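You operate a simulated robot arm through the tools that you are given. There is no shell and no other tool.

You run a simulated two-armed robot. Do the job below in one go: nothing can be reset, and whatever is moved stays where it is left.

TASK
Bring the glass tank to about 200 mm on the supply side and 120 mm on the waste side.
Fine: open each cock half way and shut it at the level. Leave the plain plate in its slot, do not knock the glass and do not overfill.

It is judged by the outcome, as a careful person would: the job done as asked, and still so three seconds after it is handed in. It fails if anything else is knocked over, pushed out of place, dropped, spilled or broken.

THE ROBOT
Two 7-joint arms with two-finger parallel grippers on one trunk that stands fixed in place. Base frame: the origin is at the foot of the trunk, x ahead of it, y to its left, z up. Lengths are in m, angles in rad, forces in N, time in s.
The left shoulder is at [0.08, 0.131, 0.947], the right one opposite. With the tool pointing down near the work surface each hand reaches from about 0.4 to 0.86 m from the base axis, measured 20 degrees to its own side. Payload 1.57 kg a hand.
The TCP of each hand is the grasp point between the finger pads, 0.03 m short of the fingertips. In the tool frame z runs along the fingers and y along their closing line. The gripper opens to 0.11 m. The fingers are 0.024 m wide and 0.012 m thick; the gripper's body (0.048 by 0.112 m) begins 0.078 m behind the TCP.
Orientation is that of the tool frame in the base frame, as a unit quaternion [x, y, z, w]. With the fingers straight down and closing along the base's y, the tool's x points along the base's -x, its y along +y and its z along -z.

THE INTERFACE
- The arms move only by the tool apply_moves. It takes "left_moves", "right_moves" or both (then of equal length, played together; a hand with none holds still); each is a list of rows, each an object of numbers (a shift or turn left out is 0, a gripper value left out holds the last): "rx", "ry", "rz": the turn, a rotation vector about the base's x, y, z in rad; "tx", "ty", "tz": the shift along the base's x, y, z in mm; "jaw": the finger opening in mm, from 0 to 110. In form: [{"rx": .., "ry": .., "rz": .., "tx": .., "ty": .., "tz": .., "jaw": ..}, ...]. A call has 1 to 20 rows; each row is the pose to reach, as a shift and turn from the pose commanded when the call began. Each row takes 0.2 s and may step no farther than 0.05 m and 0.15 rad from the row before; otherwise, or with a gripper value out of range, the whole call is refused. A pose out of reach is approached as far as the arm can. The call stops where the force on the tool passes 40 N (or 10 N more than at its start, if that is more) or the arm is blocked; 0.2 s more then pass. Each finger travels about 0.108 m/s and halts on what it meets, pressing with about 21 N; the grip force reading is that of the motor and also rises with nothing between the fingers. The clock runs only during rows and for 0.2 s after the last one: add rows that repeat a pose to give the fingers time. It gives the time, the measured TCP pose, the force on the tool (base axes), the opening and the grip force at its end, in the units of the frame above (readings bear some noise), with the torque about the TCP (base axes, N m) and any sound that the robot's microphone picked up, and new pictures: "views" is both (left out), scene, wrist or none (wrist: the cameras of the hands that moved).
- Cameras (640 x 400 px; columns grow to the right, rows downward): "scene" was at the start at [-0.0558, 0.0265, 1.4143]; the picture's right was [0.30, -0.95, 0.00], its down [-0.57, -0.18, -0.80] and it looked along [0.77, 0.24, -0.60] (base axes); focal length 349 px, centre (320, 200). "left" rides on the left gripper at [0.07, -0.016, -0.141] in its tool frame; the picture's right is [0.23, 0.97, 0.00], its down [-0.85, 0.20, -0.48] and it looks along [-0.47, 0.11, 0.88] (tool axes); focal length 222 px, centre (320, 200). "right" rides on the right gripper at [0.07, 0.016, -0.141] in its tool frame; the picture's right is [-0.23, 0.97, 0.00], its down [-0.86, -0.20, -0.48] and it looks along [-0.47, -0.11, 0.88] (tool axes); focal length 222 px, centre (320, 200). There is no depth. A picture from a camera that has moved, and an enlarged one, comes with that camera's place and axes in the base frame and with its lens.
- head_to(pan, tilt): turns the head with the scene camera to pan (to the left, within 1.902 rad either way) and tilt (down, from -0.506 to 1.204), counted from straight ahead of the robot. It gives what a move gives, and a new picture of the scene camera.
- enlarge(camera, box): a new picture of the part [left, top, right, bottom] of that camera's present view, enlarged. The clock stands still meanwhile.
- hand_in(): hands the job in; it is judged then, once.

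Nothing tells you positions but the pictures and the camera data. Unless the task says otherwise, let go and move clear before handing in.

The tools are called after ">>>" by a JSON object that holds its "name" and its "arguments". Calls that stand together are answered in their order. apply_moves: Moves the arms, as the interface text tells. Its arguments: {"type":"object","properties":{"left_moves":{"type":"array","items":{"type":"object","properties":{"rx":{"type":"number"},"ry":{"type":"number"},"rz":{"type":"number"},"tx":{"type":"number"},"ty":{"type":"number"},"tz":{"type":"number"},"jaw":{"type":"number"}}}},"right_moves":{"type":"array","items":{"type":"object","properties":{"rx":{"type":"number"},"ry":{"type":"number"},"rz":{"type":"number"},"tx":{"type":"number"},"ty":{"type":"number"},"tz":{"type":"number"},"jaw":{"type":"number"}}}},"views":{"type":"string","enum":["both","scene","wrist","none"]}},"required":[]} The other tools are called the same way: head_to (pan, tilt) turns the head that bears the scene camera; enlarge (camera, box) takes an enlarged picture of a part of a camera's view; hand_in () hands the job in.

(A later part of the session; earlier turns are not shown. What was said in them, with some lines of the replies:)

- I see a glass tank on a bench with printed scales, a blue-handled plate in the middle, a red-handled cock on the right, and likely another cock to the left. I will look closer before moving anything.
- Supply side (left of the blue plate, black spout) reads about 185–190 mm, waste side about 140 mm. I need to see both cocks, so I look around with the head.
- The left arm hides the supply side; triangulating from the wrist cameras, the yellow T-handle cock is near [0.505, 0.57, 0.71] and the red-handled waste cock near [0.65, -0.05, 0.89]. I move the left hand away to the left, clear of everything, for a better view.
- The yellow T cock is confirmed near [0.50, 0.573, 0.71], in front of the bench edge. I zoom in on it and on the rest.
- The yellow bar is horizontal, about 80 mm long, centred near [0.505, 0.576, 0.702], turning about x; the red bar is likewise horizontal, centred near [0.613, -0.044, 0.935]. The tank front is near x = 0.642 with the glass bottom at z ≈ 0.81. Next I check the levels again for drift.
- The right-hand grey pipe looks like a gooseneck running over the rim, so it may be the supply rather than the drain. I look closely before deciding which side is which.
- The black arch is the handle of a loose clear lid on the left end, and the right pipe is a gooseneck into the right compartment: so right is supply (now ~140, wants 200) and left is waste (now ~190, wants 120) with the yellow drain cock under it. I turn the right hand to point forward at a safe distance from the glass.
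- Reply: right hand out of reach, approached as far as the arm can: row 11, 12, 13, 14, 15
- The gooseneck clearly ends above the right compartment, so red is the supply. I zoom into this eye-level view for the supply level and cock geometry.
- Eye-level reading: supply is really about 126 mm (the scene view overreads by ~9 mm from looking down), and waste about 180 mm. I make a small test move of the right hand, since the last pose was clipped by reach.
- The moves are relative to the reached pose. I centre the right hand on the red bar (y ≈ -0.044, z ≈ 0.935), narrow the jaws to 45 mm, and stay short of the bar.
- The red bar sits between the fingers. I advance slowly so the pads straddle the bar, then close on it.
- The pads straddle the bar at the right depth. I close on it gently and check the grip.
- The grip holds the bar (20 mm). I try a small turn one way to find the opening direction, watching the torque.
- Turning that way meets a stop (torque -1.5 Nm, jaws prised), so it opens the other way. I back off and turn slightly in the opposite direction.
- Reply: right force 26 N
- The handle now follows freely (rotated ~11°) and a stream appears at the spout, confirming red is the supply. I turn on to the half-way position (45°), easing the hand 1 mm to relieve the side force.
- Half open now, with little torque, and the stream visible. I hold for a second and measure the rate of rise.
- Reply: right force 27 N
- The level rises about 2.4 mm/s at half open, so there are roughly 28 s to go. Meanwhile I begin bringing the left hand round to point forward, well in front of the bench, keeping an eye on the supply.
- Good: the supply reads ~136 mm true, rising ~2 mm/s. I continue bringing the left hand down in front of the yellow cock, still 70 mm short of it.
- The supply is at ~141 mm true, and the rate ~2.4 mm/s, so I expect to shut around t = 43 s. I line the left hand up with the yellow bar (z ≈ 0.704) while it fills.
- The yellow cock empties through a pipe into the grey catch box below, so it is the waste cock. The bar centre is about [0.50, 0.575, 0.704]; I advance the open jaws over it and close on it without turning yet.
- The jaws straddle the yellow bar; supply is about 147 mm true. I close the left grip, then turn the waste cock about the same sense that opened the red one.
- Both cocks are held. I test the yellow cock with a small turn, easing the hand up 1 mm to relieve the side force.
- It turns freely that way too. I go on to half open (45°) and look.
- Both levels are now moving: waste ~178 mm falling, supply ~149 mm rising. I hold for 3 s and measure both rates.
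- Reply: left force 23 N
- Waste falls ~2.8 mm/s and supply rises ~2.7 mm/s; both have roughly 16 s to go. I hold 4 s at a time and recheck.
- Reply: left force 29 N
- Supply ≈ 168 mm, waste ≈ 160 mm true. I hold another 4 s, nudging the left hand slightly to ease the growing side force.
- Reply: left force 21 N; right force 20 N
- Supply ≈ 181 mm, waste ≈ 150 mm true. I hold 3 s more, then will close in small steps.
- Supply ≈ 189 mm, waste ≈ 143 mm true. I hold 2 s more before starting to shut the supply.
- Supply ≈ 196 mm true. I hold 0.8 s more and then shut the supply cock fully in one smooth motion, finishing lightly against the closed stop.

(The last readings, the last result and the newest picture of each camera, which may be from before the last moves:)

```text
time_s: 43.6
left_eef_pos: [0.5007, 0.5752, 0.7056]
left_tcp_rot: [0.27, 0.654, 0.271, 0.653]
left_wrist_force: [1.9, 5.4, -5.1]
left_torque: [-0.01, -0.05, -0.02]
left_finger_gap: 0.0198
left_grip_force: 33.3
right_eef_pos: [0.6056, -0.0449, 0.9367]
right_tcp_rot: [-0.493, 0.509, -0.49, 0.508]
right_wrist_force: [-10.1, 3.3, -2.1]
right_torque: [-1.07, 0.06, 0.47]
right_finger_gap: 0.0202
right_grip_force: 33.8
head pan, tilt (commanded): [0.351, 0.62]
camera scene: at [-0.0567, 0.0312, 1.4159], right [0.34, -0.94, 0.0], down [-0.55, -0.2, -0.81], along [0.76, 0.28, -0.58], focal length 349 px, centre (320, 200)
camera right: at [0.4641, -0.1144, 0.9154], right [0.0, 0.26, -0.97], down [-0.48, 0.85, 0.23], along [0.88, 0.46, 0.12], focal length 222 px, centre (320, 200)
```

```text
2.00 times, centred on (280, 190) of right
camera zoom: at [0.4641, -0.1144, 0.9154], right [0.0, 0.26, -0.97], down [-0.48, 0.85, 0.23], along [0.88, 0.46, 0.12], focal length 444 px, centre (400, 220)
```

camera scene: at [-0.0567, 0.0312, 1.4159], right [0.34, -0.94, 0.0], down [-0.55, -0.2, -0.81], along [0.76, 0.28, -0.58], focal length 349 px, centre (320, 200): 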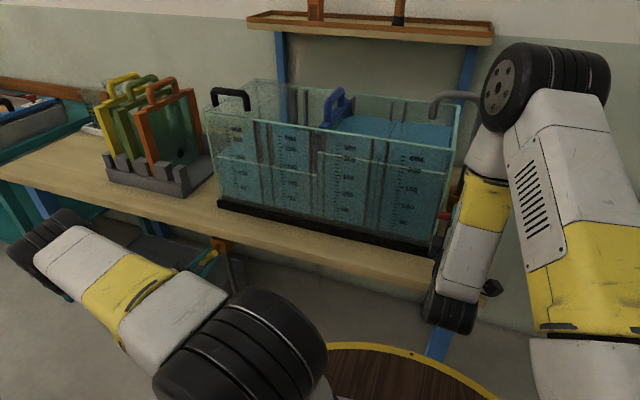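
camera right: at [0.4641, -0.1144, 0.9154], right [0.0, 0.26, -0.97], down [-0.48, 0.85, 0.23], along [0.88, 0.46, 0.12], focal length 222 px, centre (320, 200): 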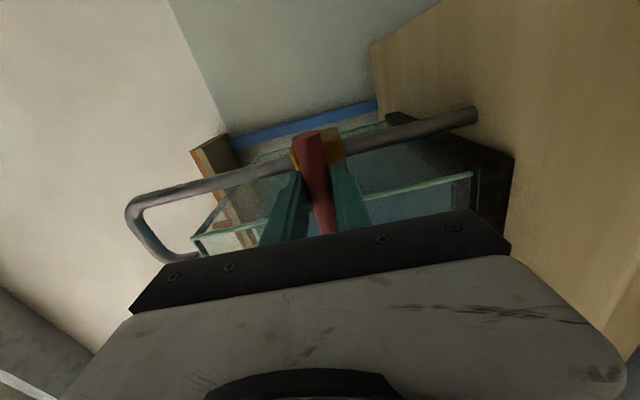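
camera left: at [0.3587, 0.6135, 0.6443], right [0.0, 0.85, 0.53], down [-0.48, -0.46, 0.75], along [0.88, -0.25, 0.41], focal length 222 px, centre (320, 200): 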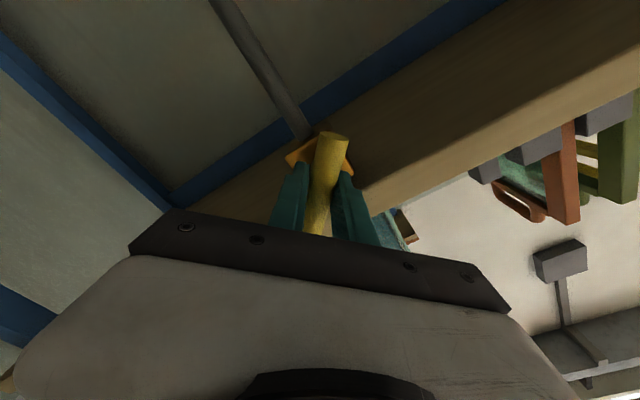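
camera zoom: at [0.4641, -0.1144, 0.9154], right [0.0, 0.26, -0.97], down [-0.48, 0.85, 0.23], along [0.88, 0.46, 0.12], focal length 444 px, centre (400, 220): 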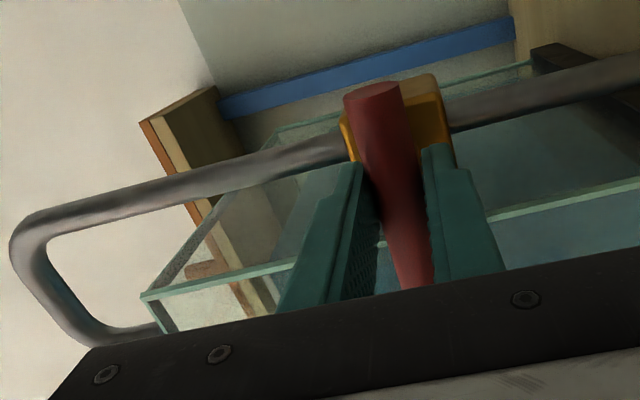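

Supply reads about 198 mm true, and the cock is firmly against its closed stop. Waste is ~131.5 mm; while it drains 2 s more, I release the red bar and back the right hand straight off.

>>> {"name": "apply_moves", "arguments": {"right_moves": [{"jaw": 30}, {"jaw": 45}, {"jaw": 45}, {"tx": -8, "jaw": 45}, {"tx": -16, "jaw": 45}, {"tx": -24, "jaw": 45}, {"tx": -32, "jaw": 45}, {"tx": -40, "jaw": 45}, {"tx": -42, "jaw": 45}], "views": "scene"}}

>>> {"name": "enlarge", "arguments": {"camera": "scene", "box": [200, 120, 312, 190]}}

>>> {"name": "enlarge", "arguments": {"camera": "scene", "box": [312, 120, 424, 190]}}

>>> {"name": "enlarge", "arguments": {"camera": "right", "box": [120, 90, 440, 290]}}

```text
time_s: 45.6
left_eef_pos: [0.5018, 0.5759, 0.706]
left_tcp_rot: [0.27, 0.654, 0.27, 0.653]
left_wrist_force: [-2.3, 5.3, -5.3]
left_torque: [0.02, 0.08, 0.13]
left_finger_gap: 0.0201
left_grip_force: 33.4
right_eef_pos: [0.5628, -0.0457, 0.9345]
right_tcp_rot: [-0.491, 0.509, -0.491, 0.509]
right_wrist_force: [-0.2, 0.0, 0.1]
right_torque: [0.02, -0.01, -0.02]
right_finger_gap: 0.045
right_grip_force: 0.1
head pan, tilt (commanded): [0.351, 0.62]
camera scene: at [-0.0564, 0.031, 1.4159], right [0.34, -0.94, 0.0], down [-0.55, -0.2, -0.81], along [0.76, 0.28, -0.58], focal length 349 px, centre (320, 200)
```

scene: 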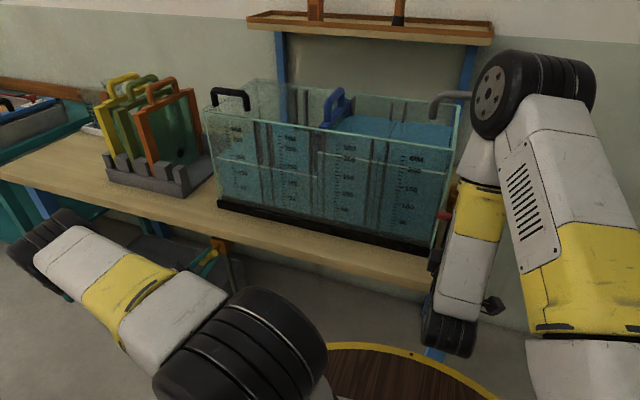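

```text
5.71 times, centred on (256, 155) of scene
camera zoom: at [-0.0564, 0.031, 1.4159], right [0.34, -0.94, 0.0], down [-0.55, -0.2, -0.81], along [0.76, 0.28, -0.58], focal length 1994 px, centre (686, 457)
```

zoom: 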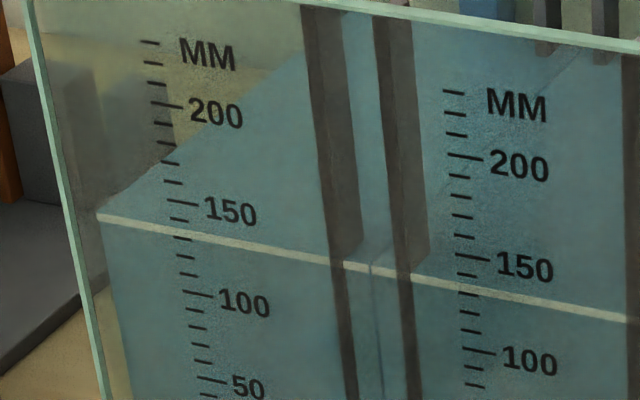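

```text
5.71 times, centred on (368, 155) of scene
camera zoom: at [-0.0564, 0.031, 1.4159], right [0.34, -0.94, 0.0], down [-0.55, -0.2, -0.81], along [0.76, 0.28, -0.58], focal length 1994 px, centre (46, 457)
```

zoom: 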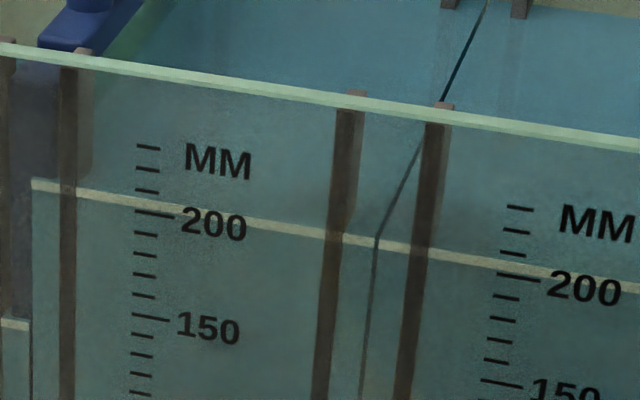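

```text
2.00 times, centred on (280, 190) of right
camera zoom: at [0.4221, -0.1149, 0.9157], right [0.0, 0.26, -0.97], down [-0.48, 0.85, 0.23], along [0.88, 0.46, 0.12], focal length 444 px, centre (400, 220)
```

zoom: 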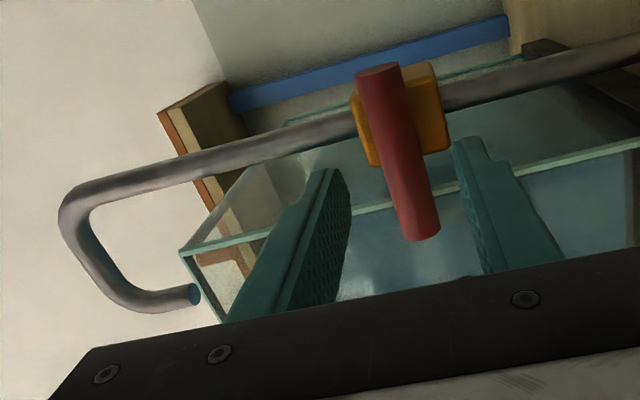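

Supply is steady at the line with no stream. Waste is ≈ 125 mm; I hold 1 s and shut the waste cock smoothly against its closed stop, erring slightly high.

>>> {"name": "apply_moves", "arguments": {"left_moves": [{"rx": 0}, {"rx": 0}, {"rx": 0}, {"rx": 0}, {"rx": 0}, {"rx": 0.14}, {"rx": 0.28}, {"rx": 0.42}, {"rx": 0.56}, {"rx": 0.7}, {"rx": 0.82}, {"rx": 0.82}], "views": "both"}}

>>> {"name": "enlarge", "arguments": {"camera": "scene", "box": [200, 120, 312, 190]}}

>>> {"name": "enlarge", "arguments": {"camera": "scene", "box": [140, 220, 252, 290]}}

>>> {"name": "enlarge", "arguments": {"camera": "left", "box": [320, 130, 640, 330]}}

```text
time_s: 48.2
left_eef_pos: [0.5005, 0.5756, 0.7049]
left_tcp_rot: [0.508, 0.492, 0.509, 0.491]
left_wrist_force: [-1.2, 7.5, -11.0]
left_torque: [-0.92, -0.08, 0.33]
left_finger_gap: 0.0199
left_grip_force: 33.4
right_eef_pos: [0.5637, -0.0447, 0.9364]
right_tcp_rot: [-0.491, 0.508, -0.492, 0.508]
right_wrist_force: [-0.3, 0.6, -0.3]
right_torque: [-0.01, -0.01, -0.01]
right_finger_gap: 0.045
right_grip_force: 0.0
head pan, tilt (commanded): [0.351, 0.62]
camera scene: at [-0.0563, 0.0313, 1.4159], right [0.34, -0.94, 0.0], down [-0.55, -0.2, -0.81], along [0.76, 0.28, -0.58], focal length 349 px, centre (320, 200)
camera left: at [0.3586, 0.6457, 0.6913], right [0.0, 0.19, 0.98], down [-0.48, -0.86, 0.17], along [0.88, -0.47, 0.09], focal length 222 px, centre (320, 200)
```

scene: 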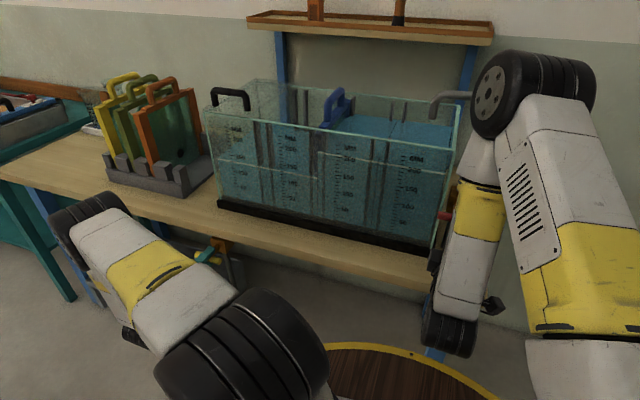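
left: 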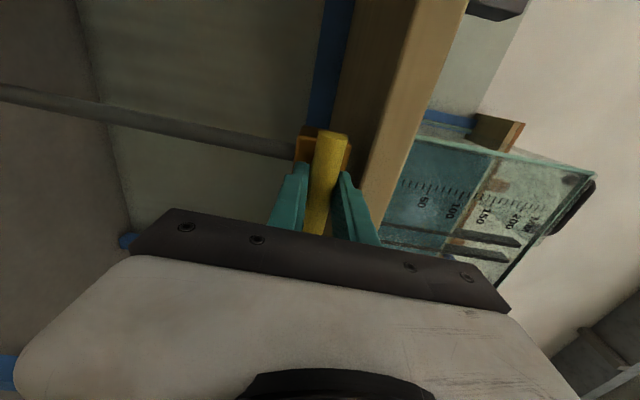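

```text
5.71 times, centred on (256, 155) of scene
camera zoom: at [-0.0563, 0.0313, 1.4159], right [0.34, -0.94, 0.0], down [-0.55, -0.2, -0.81], along [0.76, 0.28, -0.58], focal length 1994 px, centre (686, 457)
```

zoom: 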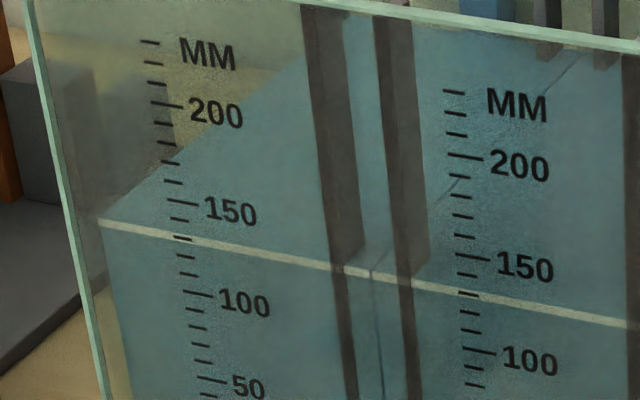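

```text
5.71 times, centred on (196, 255) of scene
camera zoom: at [-0.0563, 0.0313, 1.4159], right [0.34, -0.94, 0.0], down [-0.55, -0.2, -0.81], along [0.76, 0.28, -0.58], focal length 1994 px, centre (1029, -114)
```

zoom: 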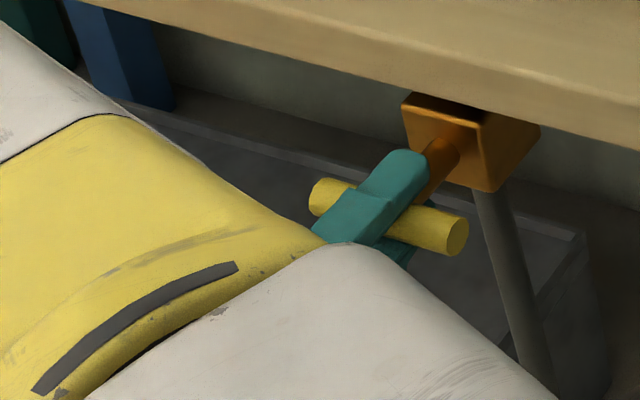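

```text
2.00 times, centred on (480, 230) of left
camera zoom: at [0.3586, 0.6457, 0.6913], right [0.0, 0.19, 0.98], down [-0.48, -0.86, 0.17], along [0.88, -0.47, 0.09], focal length 444 px, centre (0, 140)
```

zoom: 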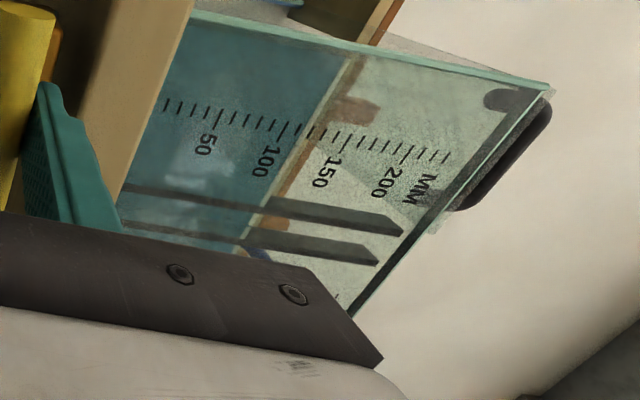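

Both cocks are now shut against their stops; the scene view suggests about 122 mm waste and 198 mm supply. I release the yellow bar, back off, and raise each hand's camera to its water level for a parallax-free reading.

>>> {"name": "apply_moves", "arguments": {"left_moves": [{"jaw": 30}, {"jaw": 45}, {"jaw": 45}, {"tx": -12, "jaw": 45}, {"tx": -24, "jaw": 45}, {"tx": -36, "jaw": 45}, {"tx": -48, "jaw": 45}, {"tx": -52, "tz": 35}, {"tx": -52, "tz": 75}, {"tx": -52, "tz": 115}, {"tx": -52, "tz": 155}, {"tx": -52, "tz": 195}, {"tx": -52, "tz": 235}, {"tx": -52, "tz": 248}], "right_moves": [{"tx": -2, "tz": 8}, {"tx": -4, "tz": 16}, {"tx": -4, "tz": 24}, {"tx": -4, "tz": 32}, {"tx": -4, "tz": 40}, {"tx": -4, "tz": 48}, {"tx": -4, "tz": 56}, {"tx": -4, "tz": 64}, {"tx": -4, "tz": 72}, {"tx": -4, "tz": 80}, {"tx": -4, "tz": 88}, {"tx": -4, "tz": 96}, {"tx": -4, "tz": 102}, {"tx": -4, "tz": 102}], "views": "both"}}

```text
time_s: 51.2
left_eef_pos: [0.449, 0.5755, 0.9547]
left_tcp_rot: [0.508, 0.492, 0.509, 0.491]
left_wrist_force: [0.2, -0.3, -0.1]
left_torque: [0.02, 0.01, 0.02]
left_finger_gap: 0.0452
left_grip_force: 0.0
right_eef_pos: [0.5795, -0.036, 1.0305]
right_tcp_rot: [-0.491, 0.508, -0.492, 0.508]
right_wrist_force: [0.4, 0.2, -0.5]
right_torque: [0.0, -0.01, 0.0]
right_finger_gap: 0.0448
right_grip_force: 0.0
right hand out of reach, approached as far as the arm can: row 6, 7, 8, 9, 10, 11, 12, 13, 14
head pan, tilt (commanded): [0.351, 0.62]
camera scene: at [-0.0565, 0.0308, 1.4159], right [0.34, -0.94, 0.0], down [-0.55, -0.2, -0.81], along [0.76, 0.28, -0.58], focal length 349 px, centre (320, 200)
camera right: at [0.437, -0.105, 1.0115], right [0.0, 0.26, -0.97], down [-0.48, 0.85, 0.23], along [0.88, 0.46, 0.12], focal length 222 px, centre (320, 200)
camera left: at [0.3067, 0.646, 0.9405], right [0.0, 0.19, 0.98], down [-0.48, -0.86, 0.17], along [0.88, -0.47, 0.09], focal length 222 px, centre (320, 200)
```

scene: 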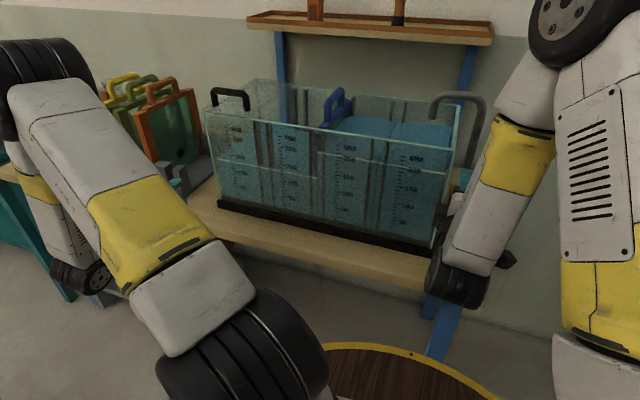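
right: 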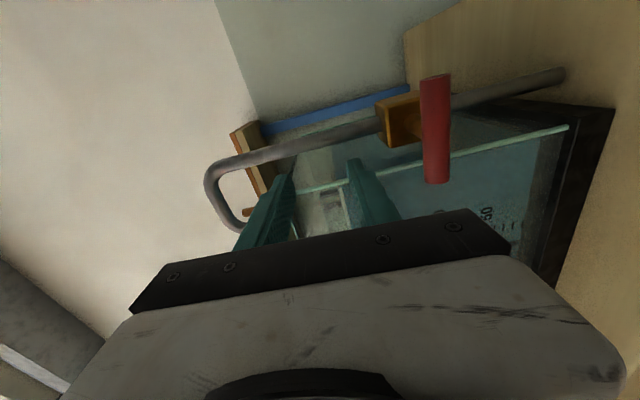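
left: 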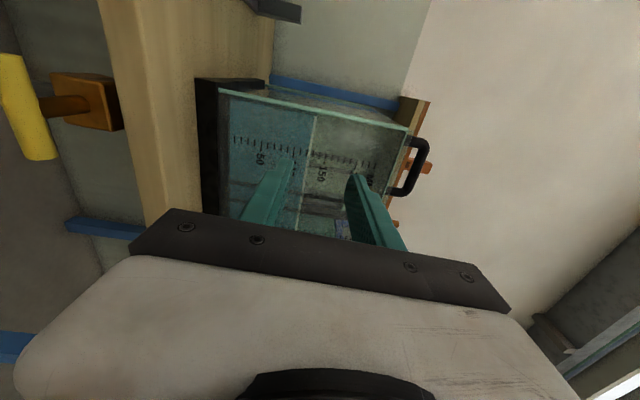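

>>> {"name": "enlarge", "arguments": {"camera": "left", "box": [216, 85, 416, 210]}}

>>> {"name": "enlarge", "arguments": {"camera": "right", "box": [280, 120, 600, 320]}}

>>> {"name": "enlarge", "arguments": {"camera": "scene", "box": [200, 120, 312, 190]}}

>>> {"name": "enlarge", "arguments": {"camera": "scene", "box": [312, 120, 424, 190]}}

```text
3.20 times, centred on (316, 148) of left
camera zoom: at [0.3067, 0.646, 0.9405], right [0.0, 0.19, 0.98], down [-0.48, -0.86, 0.17], along [0.88, -0.47, 0.09], focal length 711 px, centre (333, 368)
```

zoom: 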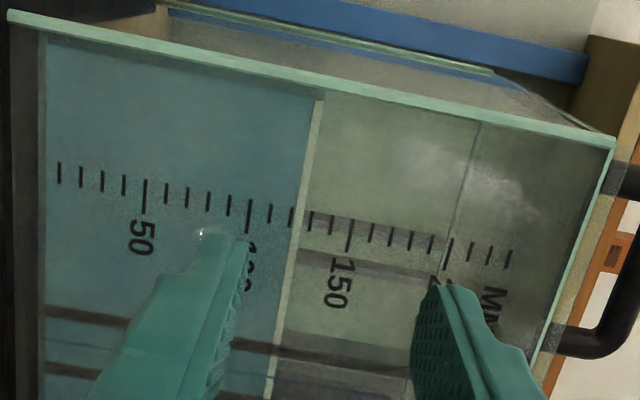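

```text
2.00 times, centred on (440, 220) of right
camera zoom: at [0.437, -0.105, 1.0115], right [0.0, 0.26, -0.97], down [-0.48, 0.85, 0.23], along [0.88, 0.46, 0.12], focal length 444 px, centre (80, 160)
```

zoom: 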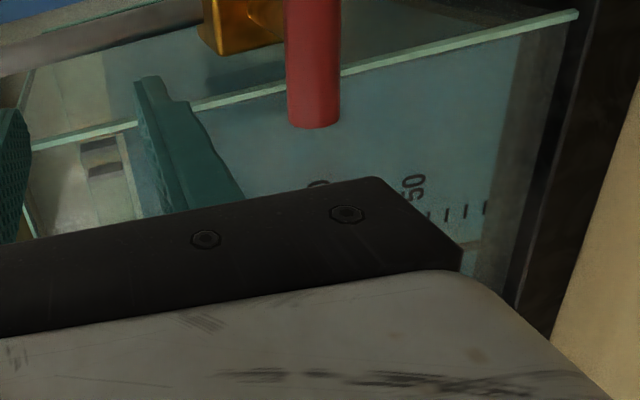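

```text
5.71 times, centred on (256, 155) of scene
camera zoom: at [-0.0565, 0.0308, 1.4159], right [0.34, -0.94, 0.0], down [-0.55, -0.2, -0.81], along [0.76, 0.28, -0.58], focal length 1994 px, centre (686, 457)
```

zoom: 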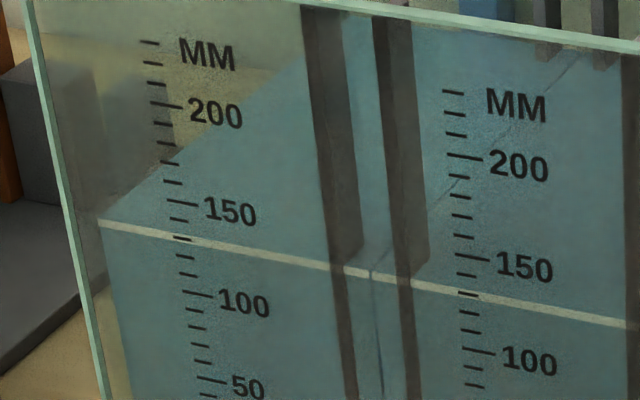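

```text
5.71 times, centred on (368, 155) of scene
camera zoom: at [-0.0565, 0.0308, 1.4159], right [0.34, -0.94, 0.0], down [-0.55, -0.2, -0.81], along [0.76, 0.28, -0.58], focal length 1994 px, centre (46, 457)
```

zoom: 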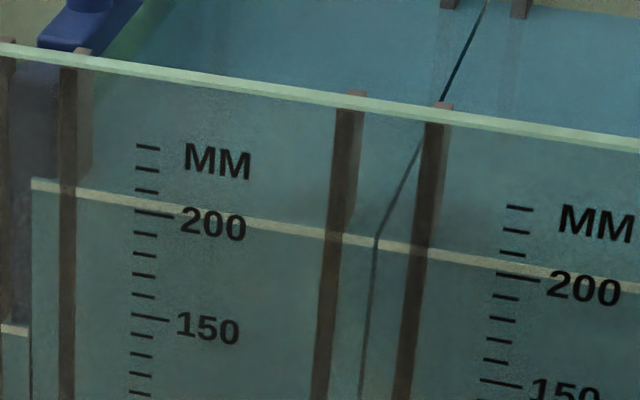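

Eye-level waste reading is about 124 mm, and the scene view (minus ~6 mm for the 10 mm glass) gives supply about 199 mm, steady. I'll trim the waste by ~4 mm: the left hand goes back down to the yellow cock while the right hand moves off to the side.

>>> {"name": "apply_moves", "arguments": {"left_moves": [{"tz": -36, "rx": -0.03}, {"tz": -72, "rx": -0.03}, {"tz": -108, "rx": -0.03}, {"tz": -144, "rx": -0.03}, {"tz": -180, "rx": -0.03}, {"tz": -216, "rx": -0.03}, {"tz": -240, "rx": -0.03}, {"tz": -249, "rx": -0.03}, {"tz": -249, "rx": -0.03}], "right_moves": [{"ty": -15}, {"ty": -30}, {"ty": -45}, {"ty": -60}, {"ty": -75}, {"ty": -90}, {"ty": -105}, {"ty": -120}, {"ty": -120}], "views": "both"}}

```text
time_s: 53.2
left_eef_pos: [0.4494, 0.5771, 0.7041]
left_tcp_rot: [0.5, 0.5, 0.501, 0.499]
left_wrist_force: [0.6, 0.2, 1.1]
left_torque: [0.02, -0.04, 0.0]
left_finger_gap: 0.045
left_grip_force: 0.0
right_eef_pos: [0.6018, -0.1593, 1.018]
right_tcp_rot: [-0.489, 0.507, -0.493, 0.511]
right_wrist_force: [-0.1, -0.4, -0.2]
right_torque: [0.02, 0.01, -0.02]
right_finger_gap: 0.0448
right_grip_force: 0.0
right hand out of reach, approached as far as the arm can: row 1, 2, 3, 4, 5, 6, 7, 8, 9
head pan, tilt (commanded): [0.351, 0.62]
camera scene: at [-0.0566, 0.0308, 1.4159], right [0.34, -0.94, 0.0], down [-0.55, -0.2, -0.81], along [0.76, 0.28, -0.58], focal length 349 px, centre (320, 200)
camera right: at [0.4595, -0.2274, 0.9967], right [0.01, 0.26, -0.97], down [-0.48, 0.85, 0.23], along [0.88, 0.46, 0.13], focal length 222 px, centre (320, 200)
camera left: at [0.3068, 0.646, 0.6882], right [0.0, 0.22, 0.97], down [-0.48, -0.86, 0.2], along [0.88, -0.47, 0.11], focal length 222 px, centre (320, 200)
```

scene: 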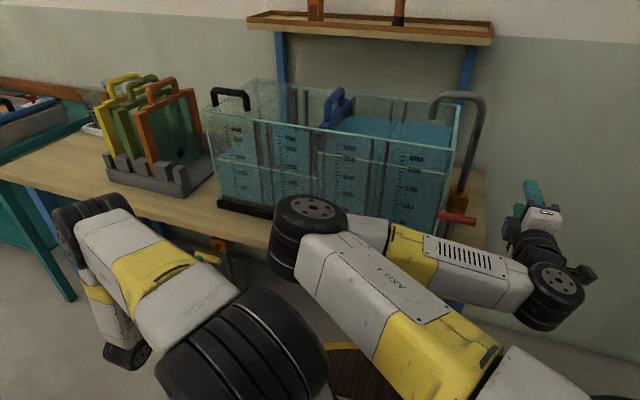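
right: 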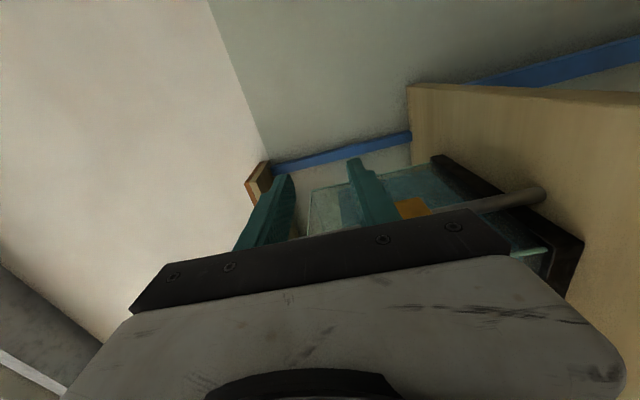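
left: 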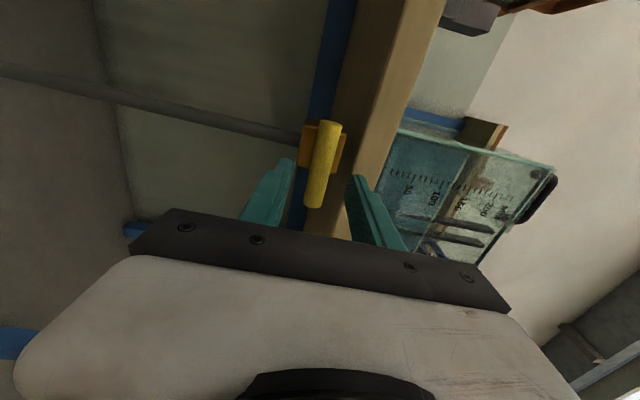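

The right elbow swung inward but stays far in front of the glass, and nothing was touched. The yellow bar sits between the left jaws again, so I advance and close on it.

>>> {"name": "apply_moves", "arguments": {"left_moves": [{"tx": 15}, {"tx": 30}, {"tx": 42}, {"tx": 51}, {"tx": 51, "jaw": 30}, {"tx": 51, "jaw": 14}, {"tx": 51, "jaw": 14}, {"tx": 51, "jaw": 14}], "views": "wrist"}}

>>> {"name": "enlarge", "arguments": {"camera": "left", "box": [200, 80, 440, 230]}}

>>> {"name": "enlarge", "arguments": {"camera": "scene", "box": [200, 120, 312, 190]}}

>>> {"name": "enlarge", "arguments": {"camera": "scene", "box": [312, 120, 424, 190]}}

```text
time_s: 55.0
left_eef_pos: [0.5005, 0.5745, 0.7048]
left_tcp_rot: [0.502, 0.498, 0.5, 0.5]
left_wrist_force: [1.5, -0.7, 4.2]
left_torque: [-0.17, -0.03, 0.14]
left_finger_gap: 0.0199
left_grip_force: 33.5
right_eef_pos: [0.6017, -0.1583, 1.0174]
right_tcp_rot: [-0.489, 0.507, -0.493, 0.511]
right_wrist_force: [0.3, -0.2, 0.2]
right_torque: [0.01, -0.01, 0.04]
right_finger_gap: 0.0448
right_grip_force: 0.1
head pan, tilt (commanded): [0.351, 0.62]
camera left: at [0.3584, 0.6452, 0.6888], right [0.0, 0.22, 0.97], down [-0.48, -0.86, 0.2], along [0.88, -0.47, 0.11], focal length 222 px, centre (320, 200)
```

left: 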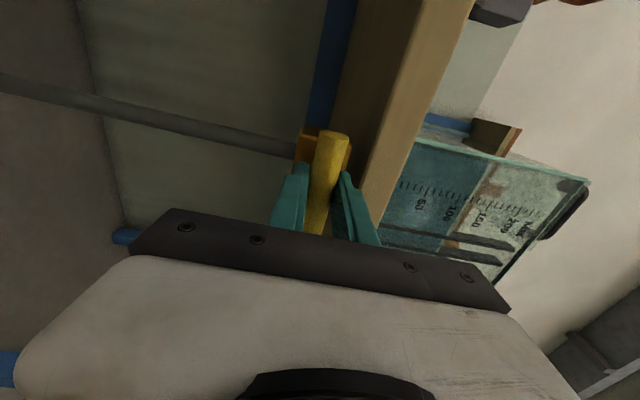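

```text
2.67 times, centred on (320, 155) of left
camera zoom: at [0.3584, 0.6452, 0.6888], right [0.0, 0.22, 0.97], down [-0.48, -0.86, 0.2], along [0.88, -0.47, 0.11], focal length 592 px, centre (320, 320)
```

zoom: 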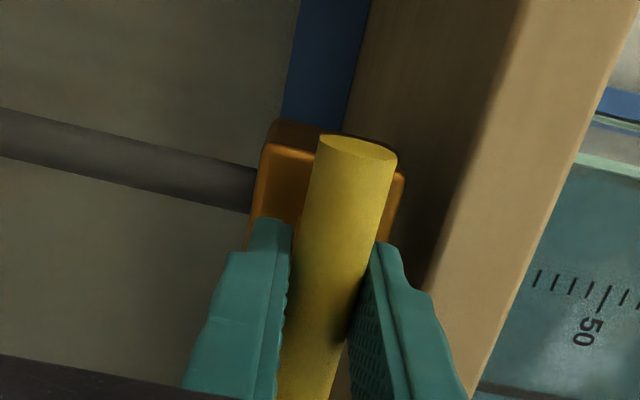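

```text
5.71 times, centred on (256, 155) of scene
camera zoom: at [-0.0566, 0.0306, 1.4159], right [0.34, -0.94, 0.0], down [-0.55, -0.2, -0.81], along [0.76, 0.28, -0.58], focal length 1994 px, centre (686, 457)
```

zoom: 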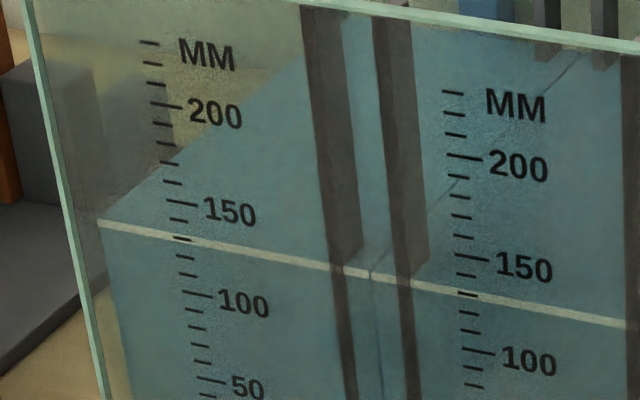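

```text
5.71 times, centred on (368, 155) of scene
camera zoom: at [-0.0566, 0.0306, 1.4159], right [0.34, -0.94, 0.0], down [-0.55, -0.2, -0.81], along [0.76, 0.28, -0.58], focal length 1994 px, centre (46, 457)
```

zoom: 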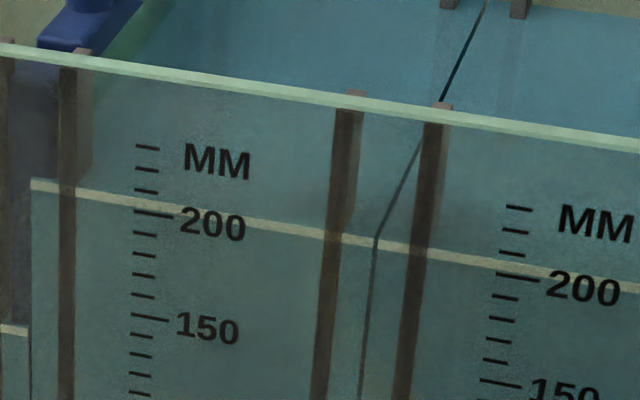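

Levels are unchanged and the grip is good. I open the waste cock half way briefly for the trim.

>>> {"name": "apply_moves", "arguments": {"left_moves": [{"rx": -0.14}, {"rx": -0.28}, {"rx": -0.42}, {"rx": -0.56}, {"rx": -0.7}, {"rx": -0.785}, {"rx": -0.785}], "views": "none"}}

>>> {"name": "enlarge", "arguments": {"camera": "scene", "box": [200, 120, 312, 190]}}

```text
time_s: 56.6
left_eef_pos: [0.5013, 0.5761, 0.7066]
left_tcp_rot: [0.272, 0.652, 0.273, 0.654]
left_wrist_force: [16.2, -0.8, 11.9]
left_torque: [0.01, -0.36, -0.39]
left_finger_gap: 0.0197
left_grip_force: 33.7
right_eef_pos: [0.6011, -0.1588, 1.0168]
right_tcp_rot: [-0.489, 0.508, -0.493, 0.51]
right_wrist_force: [-0.2, -0.2, -0.2]
right_torque: [0.0, -0.01, 0.02]
right_finger_gap: 0.0447
right_grip_force: 0.0
head pan, tilt (commanded): [0.351, 0.62]
```

```text
5.71 times, centred on (256, 155) of scene
camera zoom: at [-0.0563, 0.0304, 1.416], right [0.34, -0.94, 0.0], down [-0.55, -0.2, -0.81], along [0.76, 0.28, -0.58], focal length 1994 px, centre (686, 457)
```

zoom: 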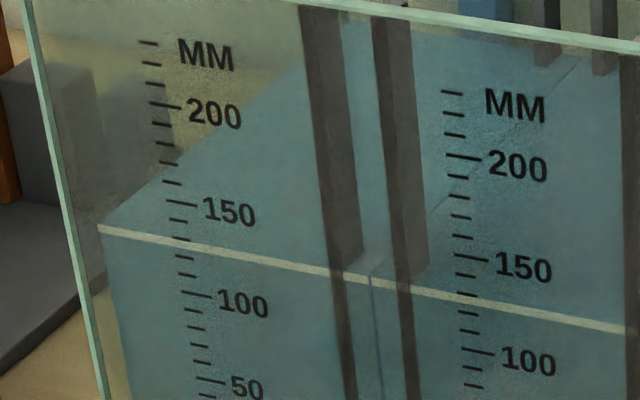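

The waste has dropped about 2.5 mm already (≈121.5 mm); the closing travel takes the rest. I shut it now.

>>> {"name": "apply_moves", "arguments": {"left_moves": [{"rx": 0.14}, {"rx": 0.28}, {"rx": 0.42}, {"rx": 0.56}, {"rx": 0.7}, {"rx": 0.82}, {"rx": 0.82}], "views": "none"}}

>>> {"name": "enlarge", "arguments": {"camera": "scene", "box": [200, 120, 312, 190]}}

```text
time_s: 58.2
left_eef_pos: [0.5, 0.576, 0.7046]
left_tcp_rot: [0.509, 0.489, 0.511, 0.491]
left_wrist_force: [14.3, -0.4, 18.4]
left_torque: [-1.0, -0.07, -0.08]
left_finger_gap: 0.0202
left_grip_force: 34.1
right_eef_pos: [0.6011, -0.1576, 1.0183]
right_tcp_rot: [-0.49, 0.507, -0.493, 0.51]
right_wrist_force: [0.3, -0.3, -0.2]
right_torque: [0.01, 0.0, -0.04]
right_finger_gap: 0.0448
right_grip_force: 0.0
head pan, tilt (commanded): [0.351, 0.62]
```

```text
5.71 times, centred on (256, 155) of scene
camera zoom: at [-0.0566, 0.0302, 1.416], right [0.34, -0.94, 0.0], down [-0.55, -0.2, -0.81], along [0.76, 0.28, -0.58], focal length 1994 px, centre (686, 457)
```

zoom: 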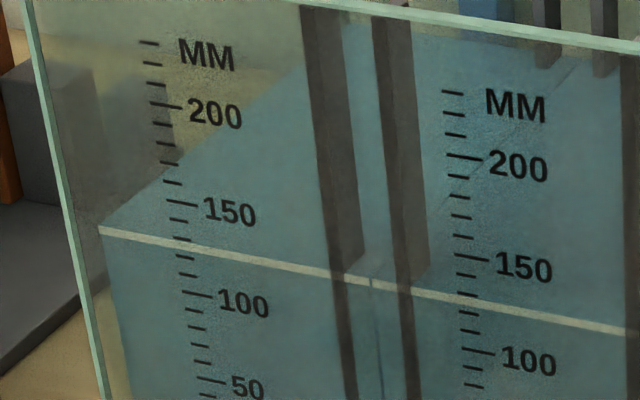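

The waste line now corresponds to about 120 mm true and the cock is against its stop. I release, back off, and raise the left hand to check at eye level.

>>> {"name": "apply_moves", "arguments": {"left_moves": [{"jaw": 30}, {"jaw": 45}, {"jaw": 45}, {"tx": -12, "jaw": 45}, {"tx": -24, "jaw": 45}, {"tx": -36, "jaw": 45}, {"tx": -48, "jaw": 45}, {"tx": -52, "tz": 35}, {"tx": -52, "tz": 75}, {"tx": -52, "tz": 115}, {"tx": -52, "tz": 155}, {"tx": -52, "tz": 195}, {"tx": -52, "tz": 235}, {"tx": -52, "tz": 246}], "views": "both"}}

>>> {"name": "enlarge", "arguments": {"camera": "left", "box": [216, 85, 416, 210]}}

>>> {"name": "enlarge", "arguments": {"camera": "left", "box": [0, 30, 160, 130]}}

>>> {"name": "enlarge", "arguments": {"camera": "scene", "box": [200, 90, 520, 290]}}

```text
time_s: 61.2
left_eef_pos: [0.4467, 0.5751, 0.9512]
left_tcp_rot: [0.509, 0.491, 0.509, 0.491]
left_wrist_force: [0.5, -0.1, -0.2]
left_torque: [0.01, 0.01, -0.02]
left_finger_gap: 0.045
left_grip_force: 0.0
right_eef_pos: [0.6016, -0.158, 1.0176]
right_tcp_rot: [-0.489, 0.507, -0.492, 0.511]
right_wrist_force: [0.1, -0.7, -0.2]
right_torque: [0.01, 0.0, -0.01]
right_finger_gap: 0.0451
right_grip_force: 0.1
head pan, tilt (commanded): [0.351, 0.62]
camera scene: at [-0.0565, 0.0308, 1.4159], right [0.34, -0.94, 0.0], down [-0.55, -0.2, -0.81], along [0.76, 0.28, -0.58], focal length 349 px, centre (320, 200)
camera left: at [0.3047, 0.646, 0.9362], right [0.0, 0.19, 0.98], down [-0.48, -0.86, 0.17], along [0.88, -0.47, 0.09], focal length 222 px, centre (320, 200)
```

scene: 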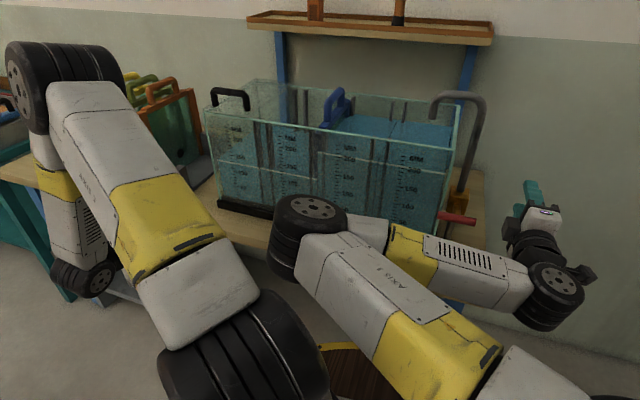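
left: 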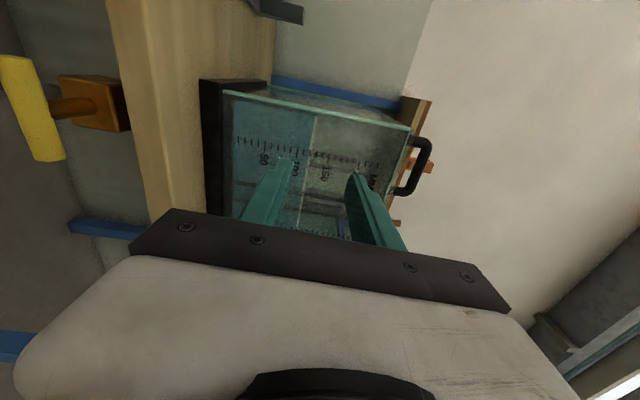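

```text
3.20 times, centred on (316, 148) of left
camera zoom: at [0.3047, 0.646, 0.9362], right [0.0, 0.19, 0.98], down [-0.48, -0.86, 0.17], along [0.88, -0.47, 0.09], focal length 711 px, centre (333, 368)
```

zoom: 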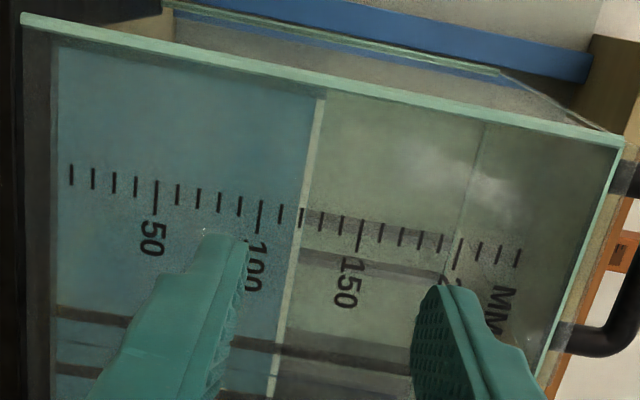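

```text
4.00 times, centred on (80, 80) of left
camera zoom: at [0.3047, 0.646, 0.9362], right [0.0, 0.19, 0.98], down [-0.48, -0.86, 0.17], along [0.88, -0.47, 0.09], focal length 888 px, centre (1280, 680)
```

zoom: 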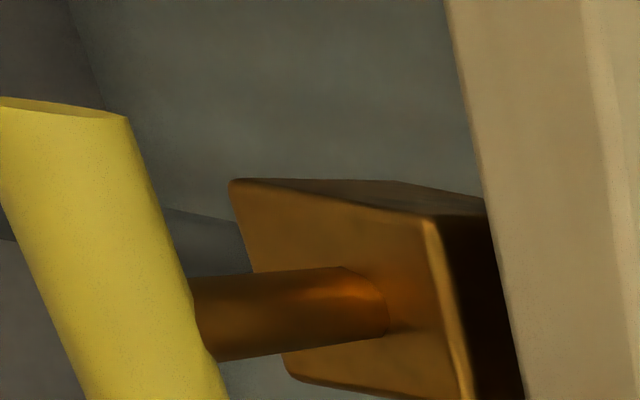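

```text
2.00 times, centred on (360, 190) of scene
camera zoom: at [-0.0565, 0.0308, 1.4159], right [0.34, -0.94, 0.0], down [-0.55, -0.2, -0.81], along [0.76, 0.28, -0.58], focal length 698 px, centre (240, 220)
```

zoom: 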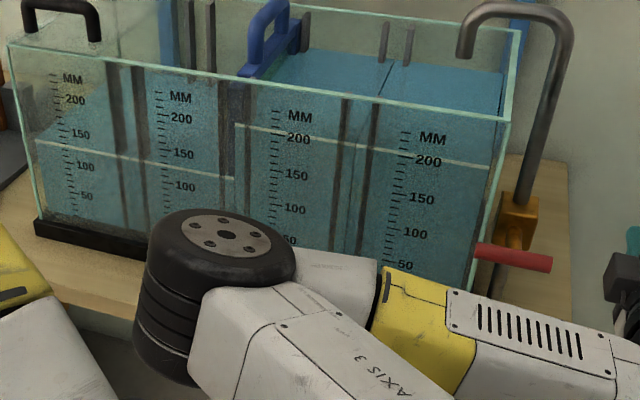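

At eye level the waste side reads about 120 mm, and the supply side is steady at about 199 mm. Both cocks are shut with no stream, the plate is in its slot, and both hands are free and clear, so I hand in.

>>> {"name": "hand_in", "arguments": {}}

```text
The job is handed in.
```

The tank now stands at about 199 mm on the supply side (right) and 120 mm on the waste side (left). Both levels held steady after I shut the cocks.

- **Supply:** I opened the red cock half way and shut it at the level. That raised this side from about 126 mm. The 199 mm comes from the head camera with a correction for looking down through the glass, so it could be 1–2 mm out.
- **Waste:** I opened the yellow cock half way and shut it, which brought this side down from about 180 mm to 124 mm. A second short half-way opening took it to 120 mm, which I checked at eye level.
- **State at hand-in:** Both cocks are against their closed stops and nothing is flowing from the spout. The plain plate is in its slot, and neither hand touched the glass. Both hands have let go and are clear of the cocks and the tank.

While I was moving the right hand aside, that arm's elbow swung inward. It stayed well in front of the tank and touched nothing.
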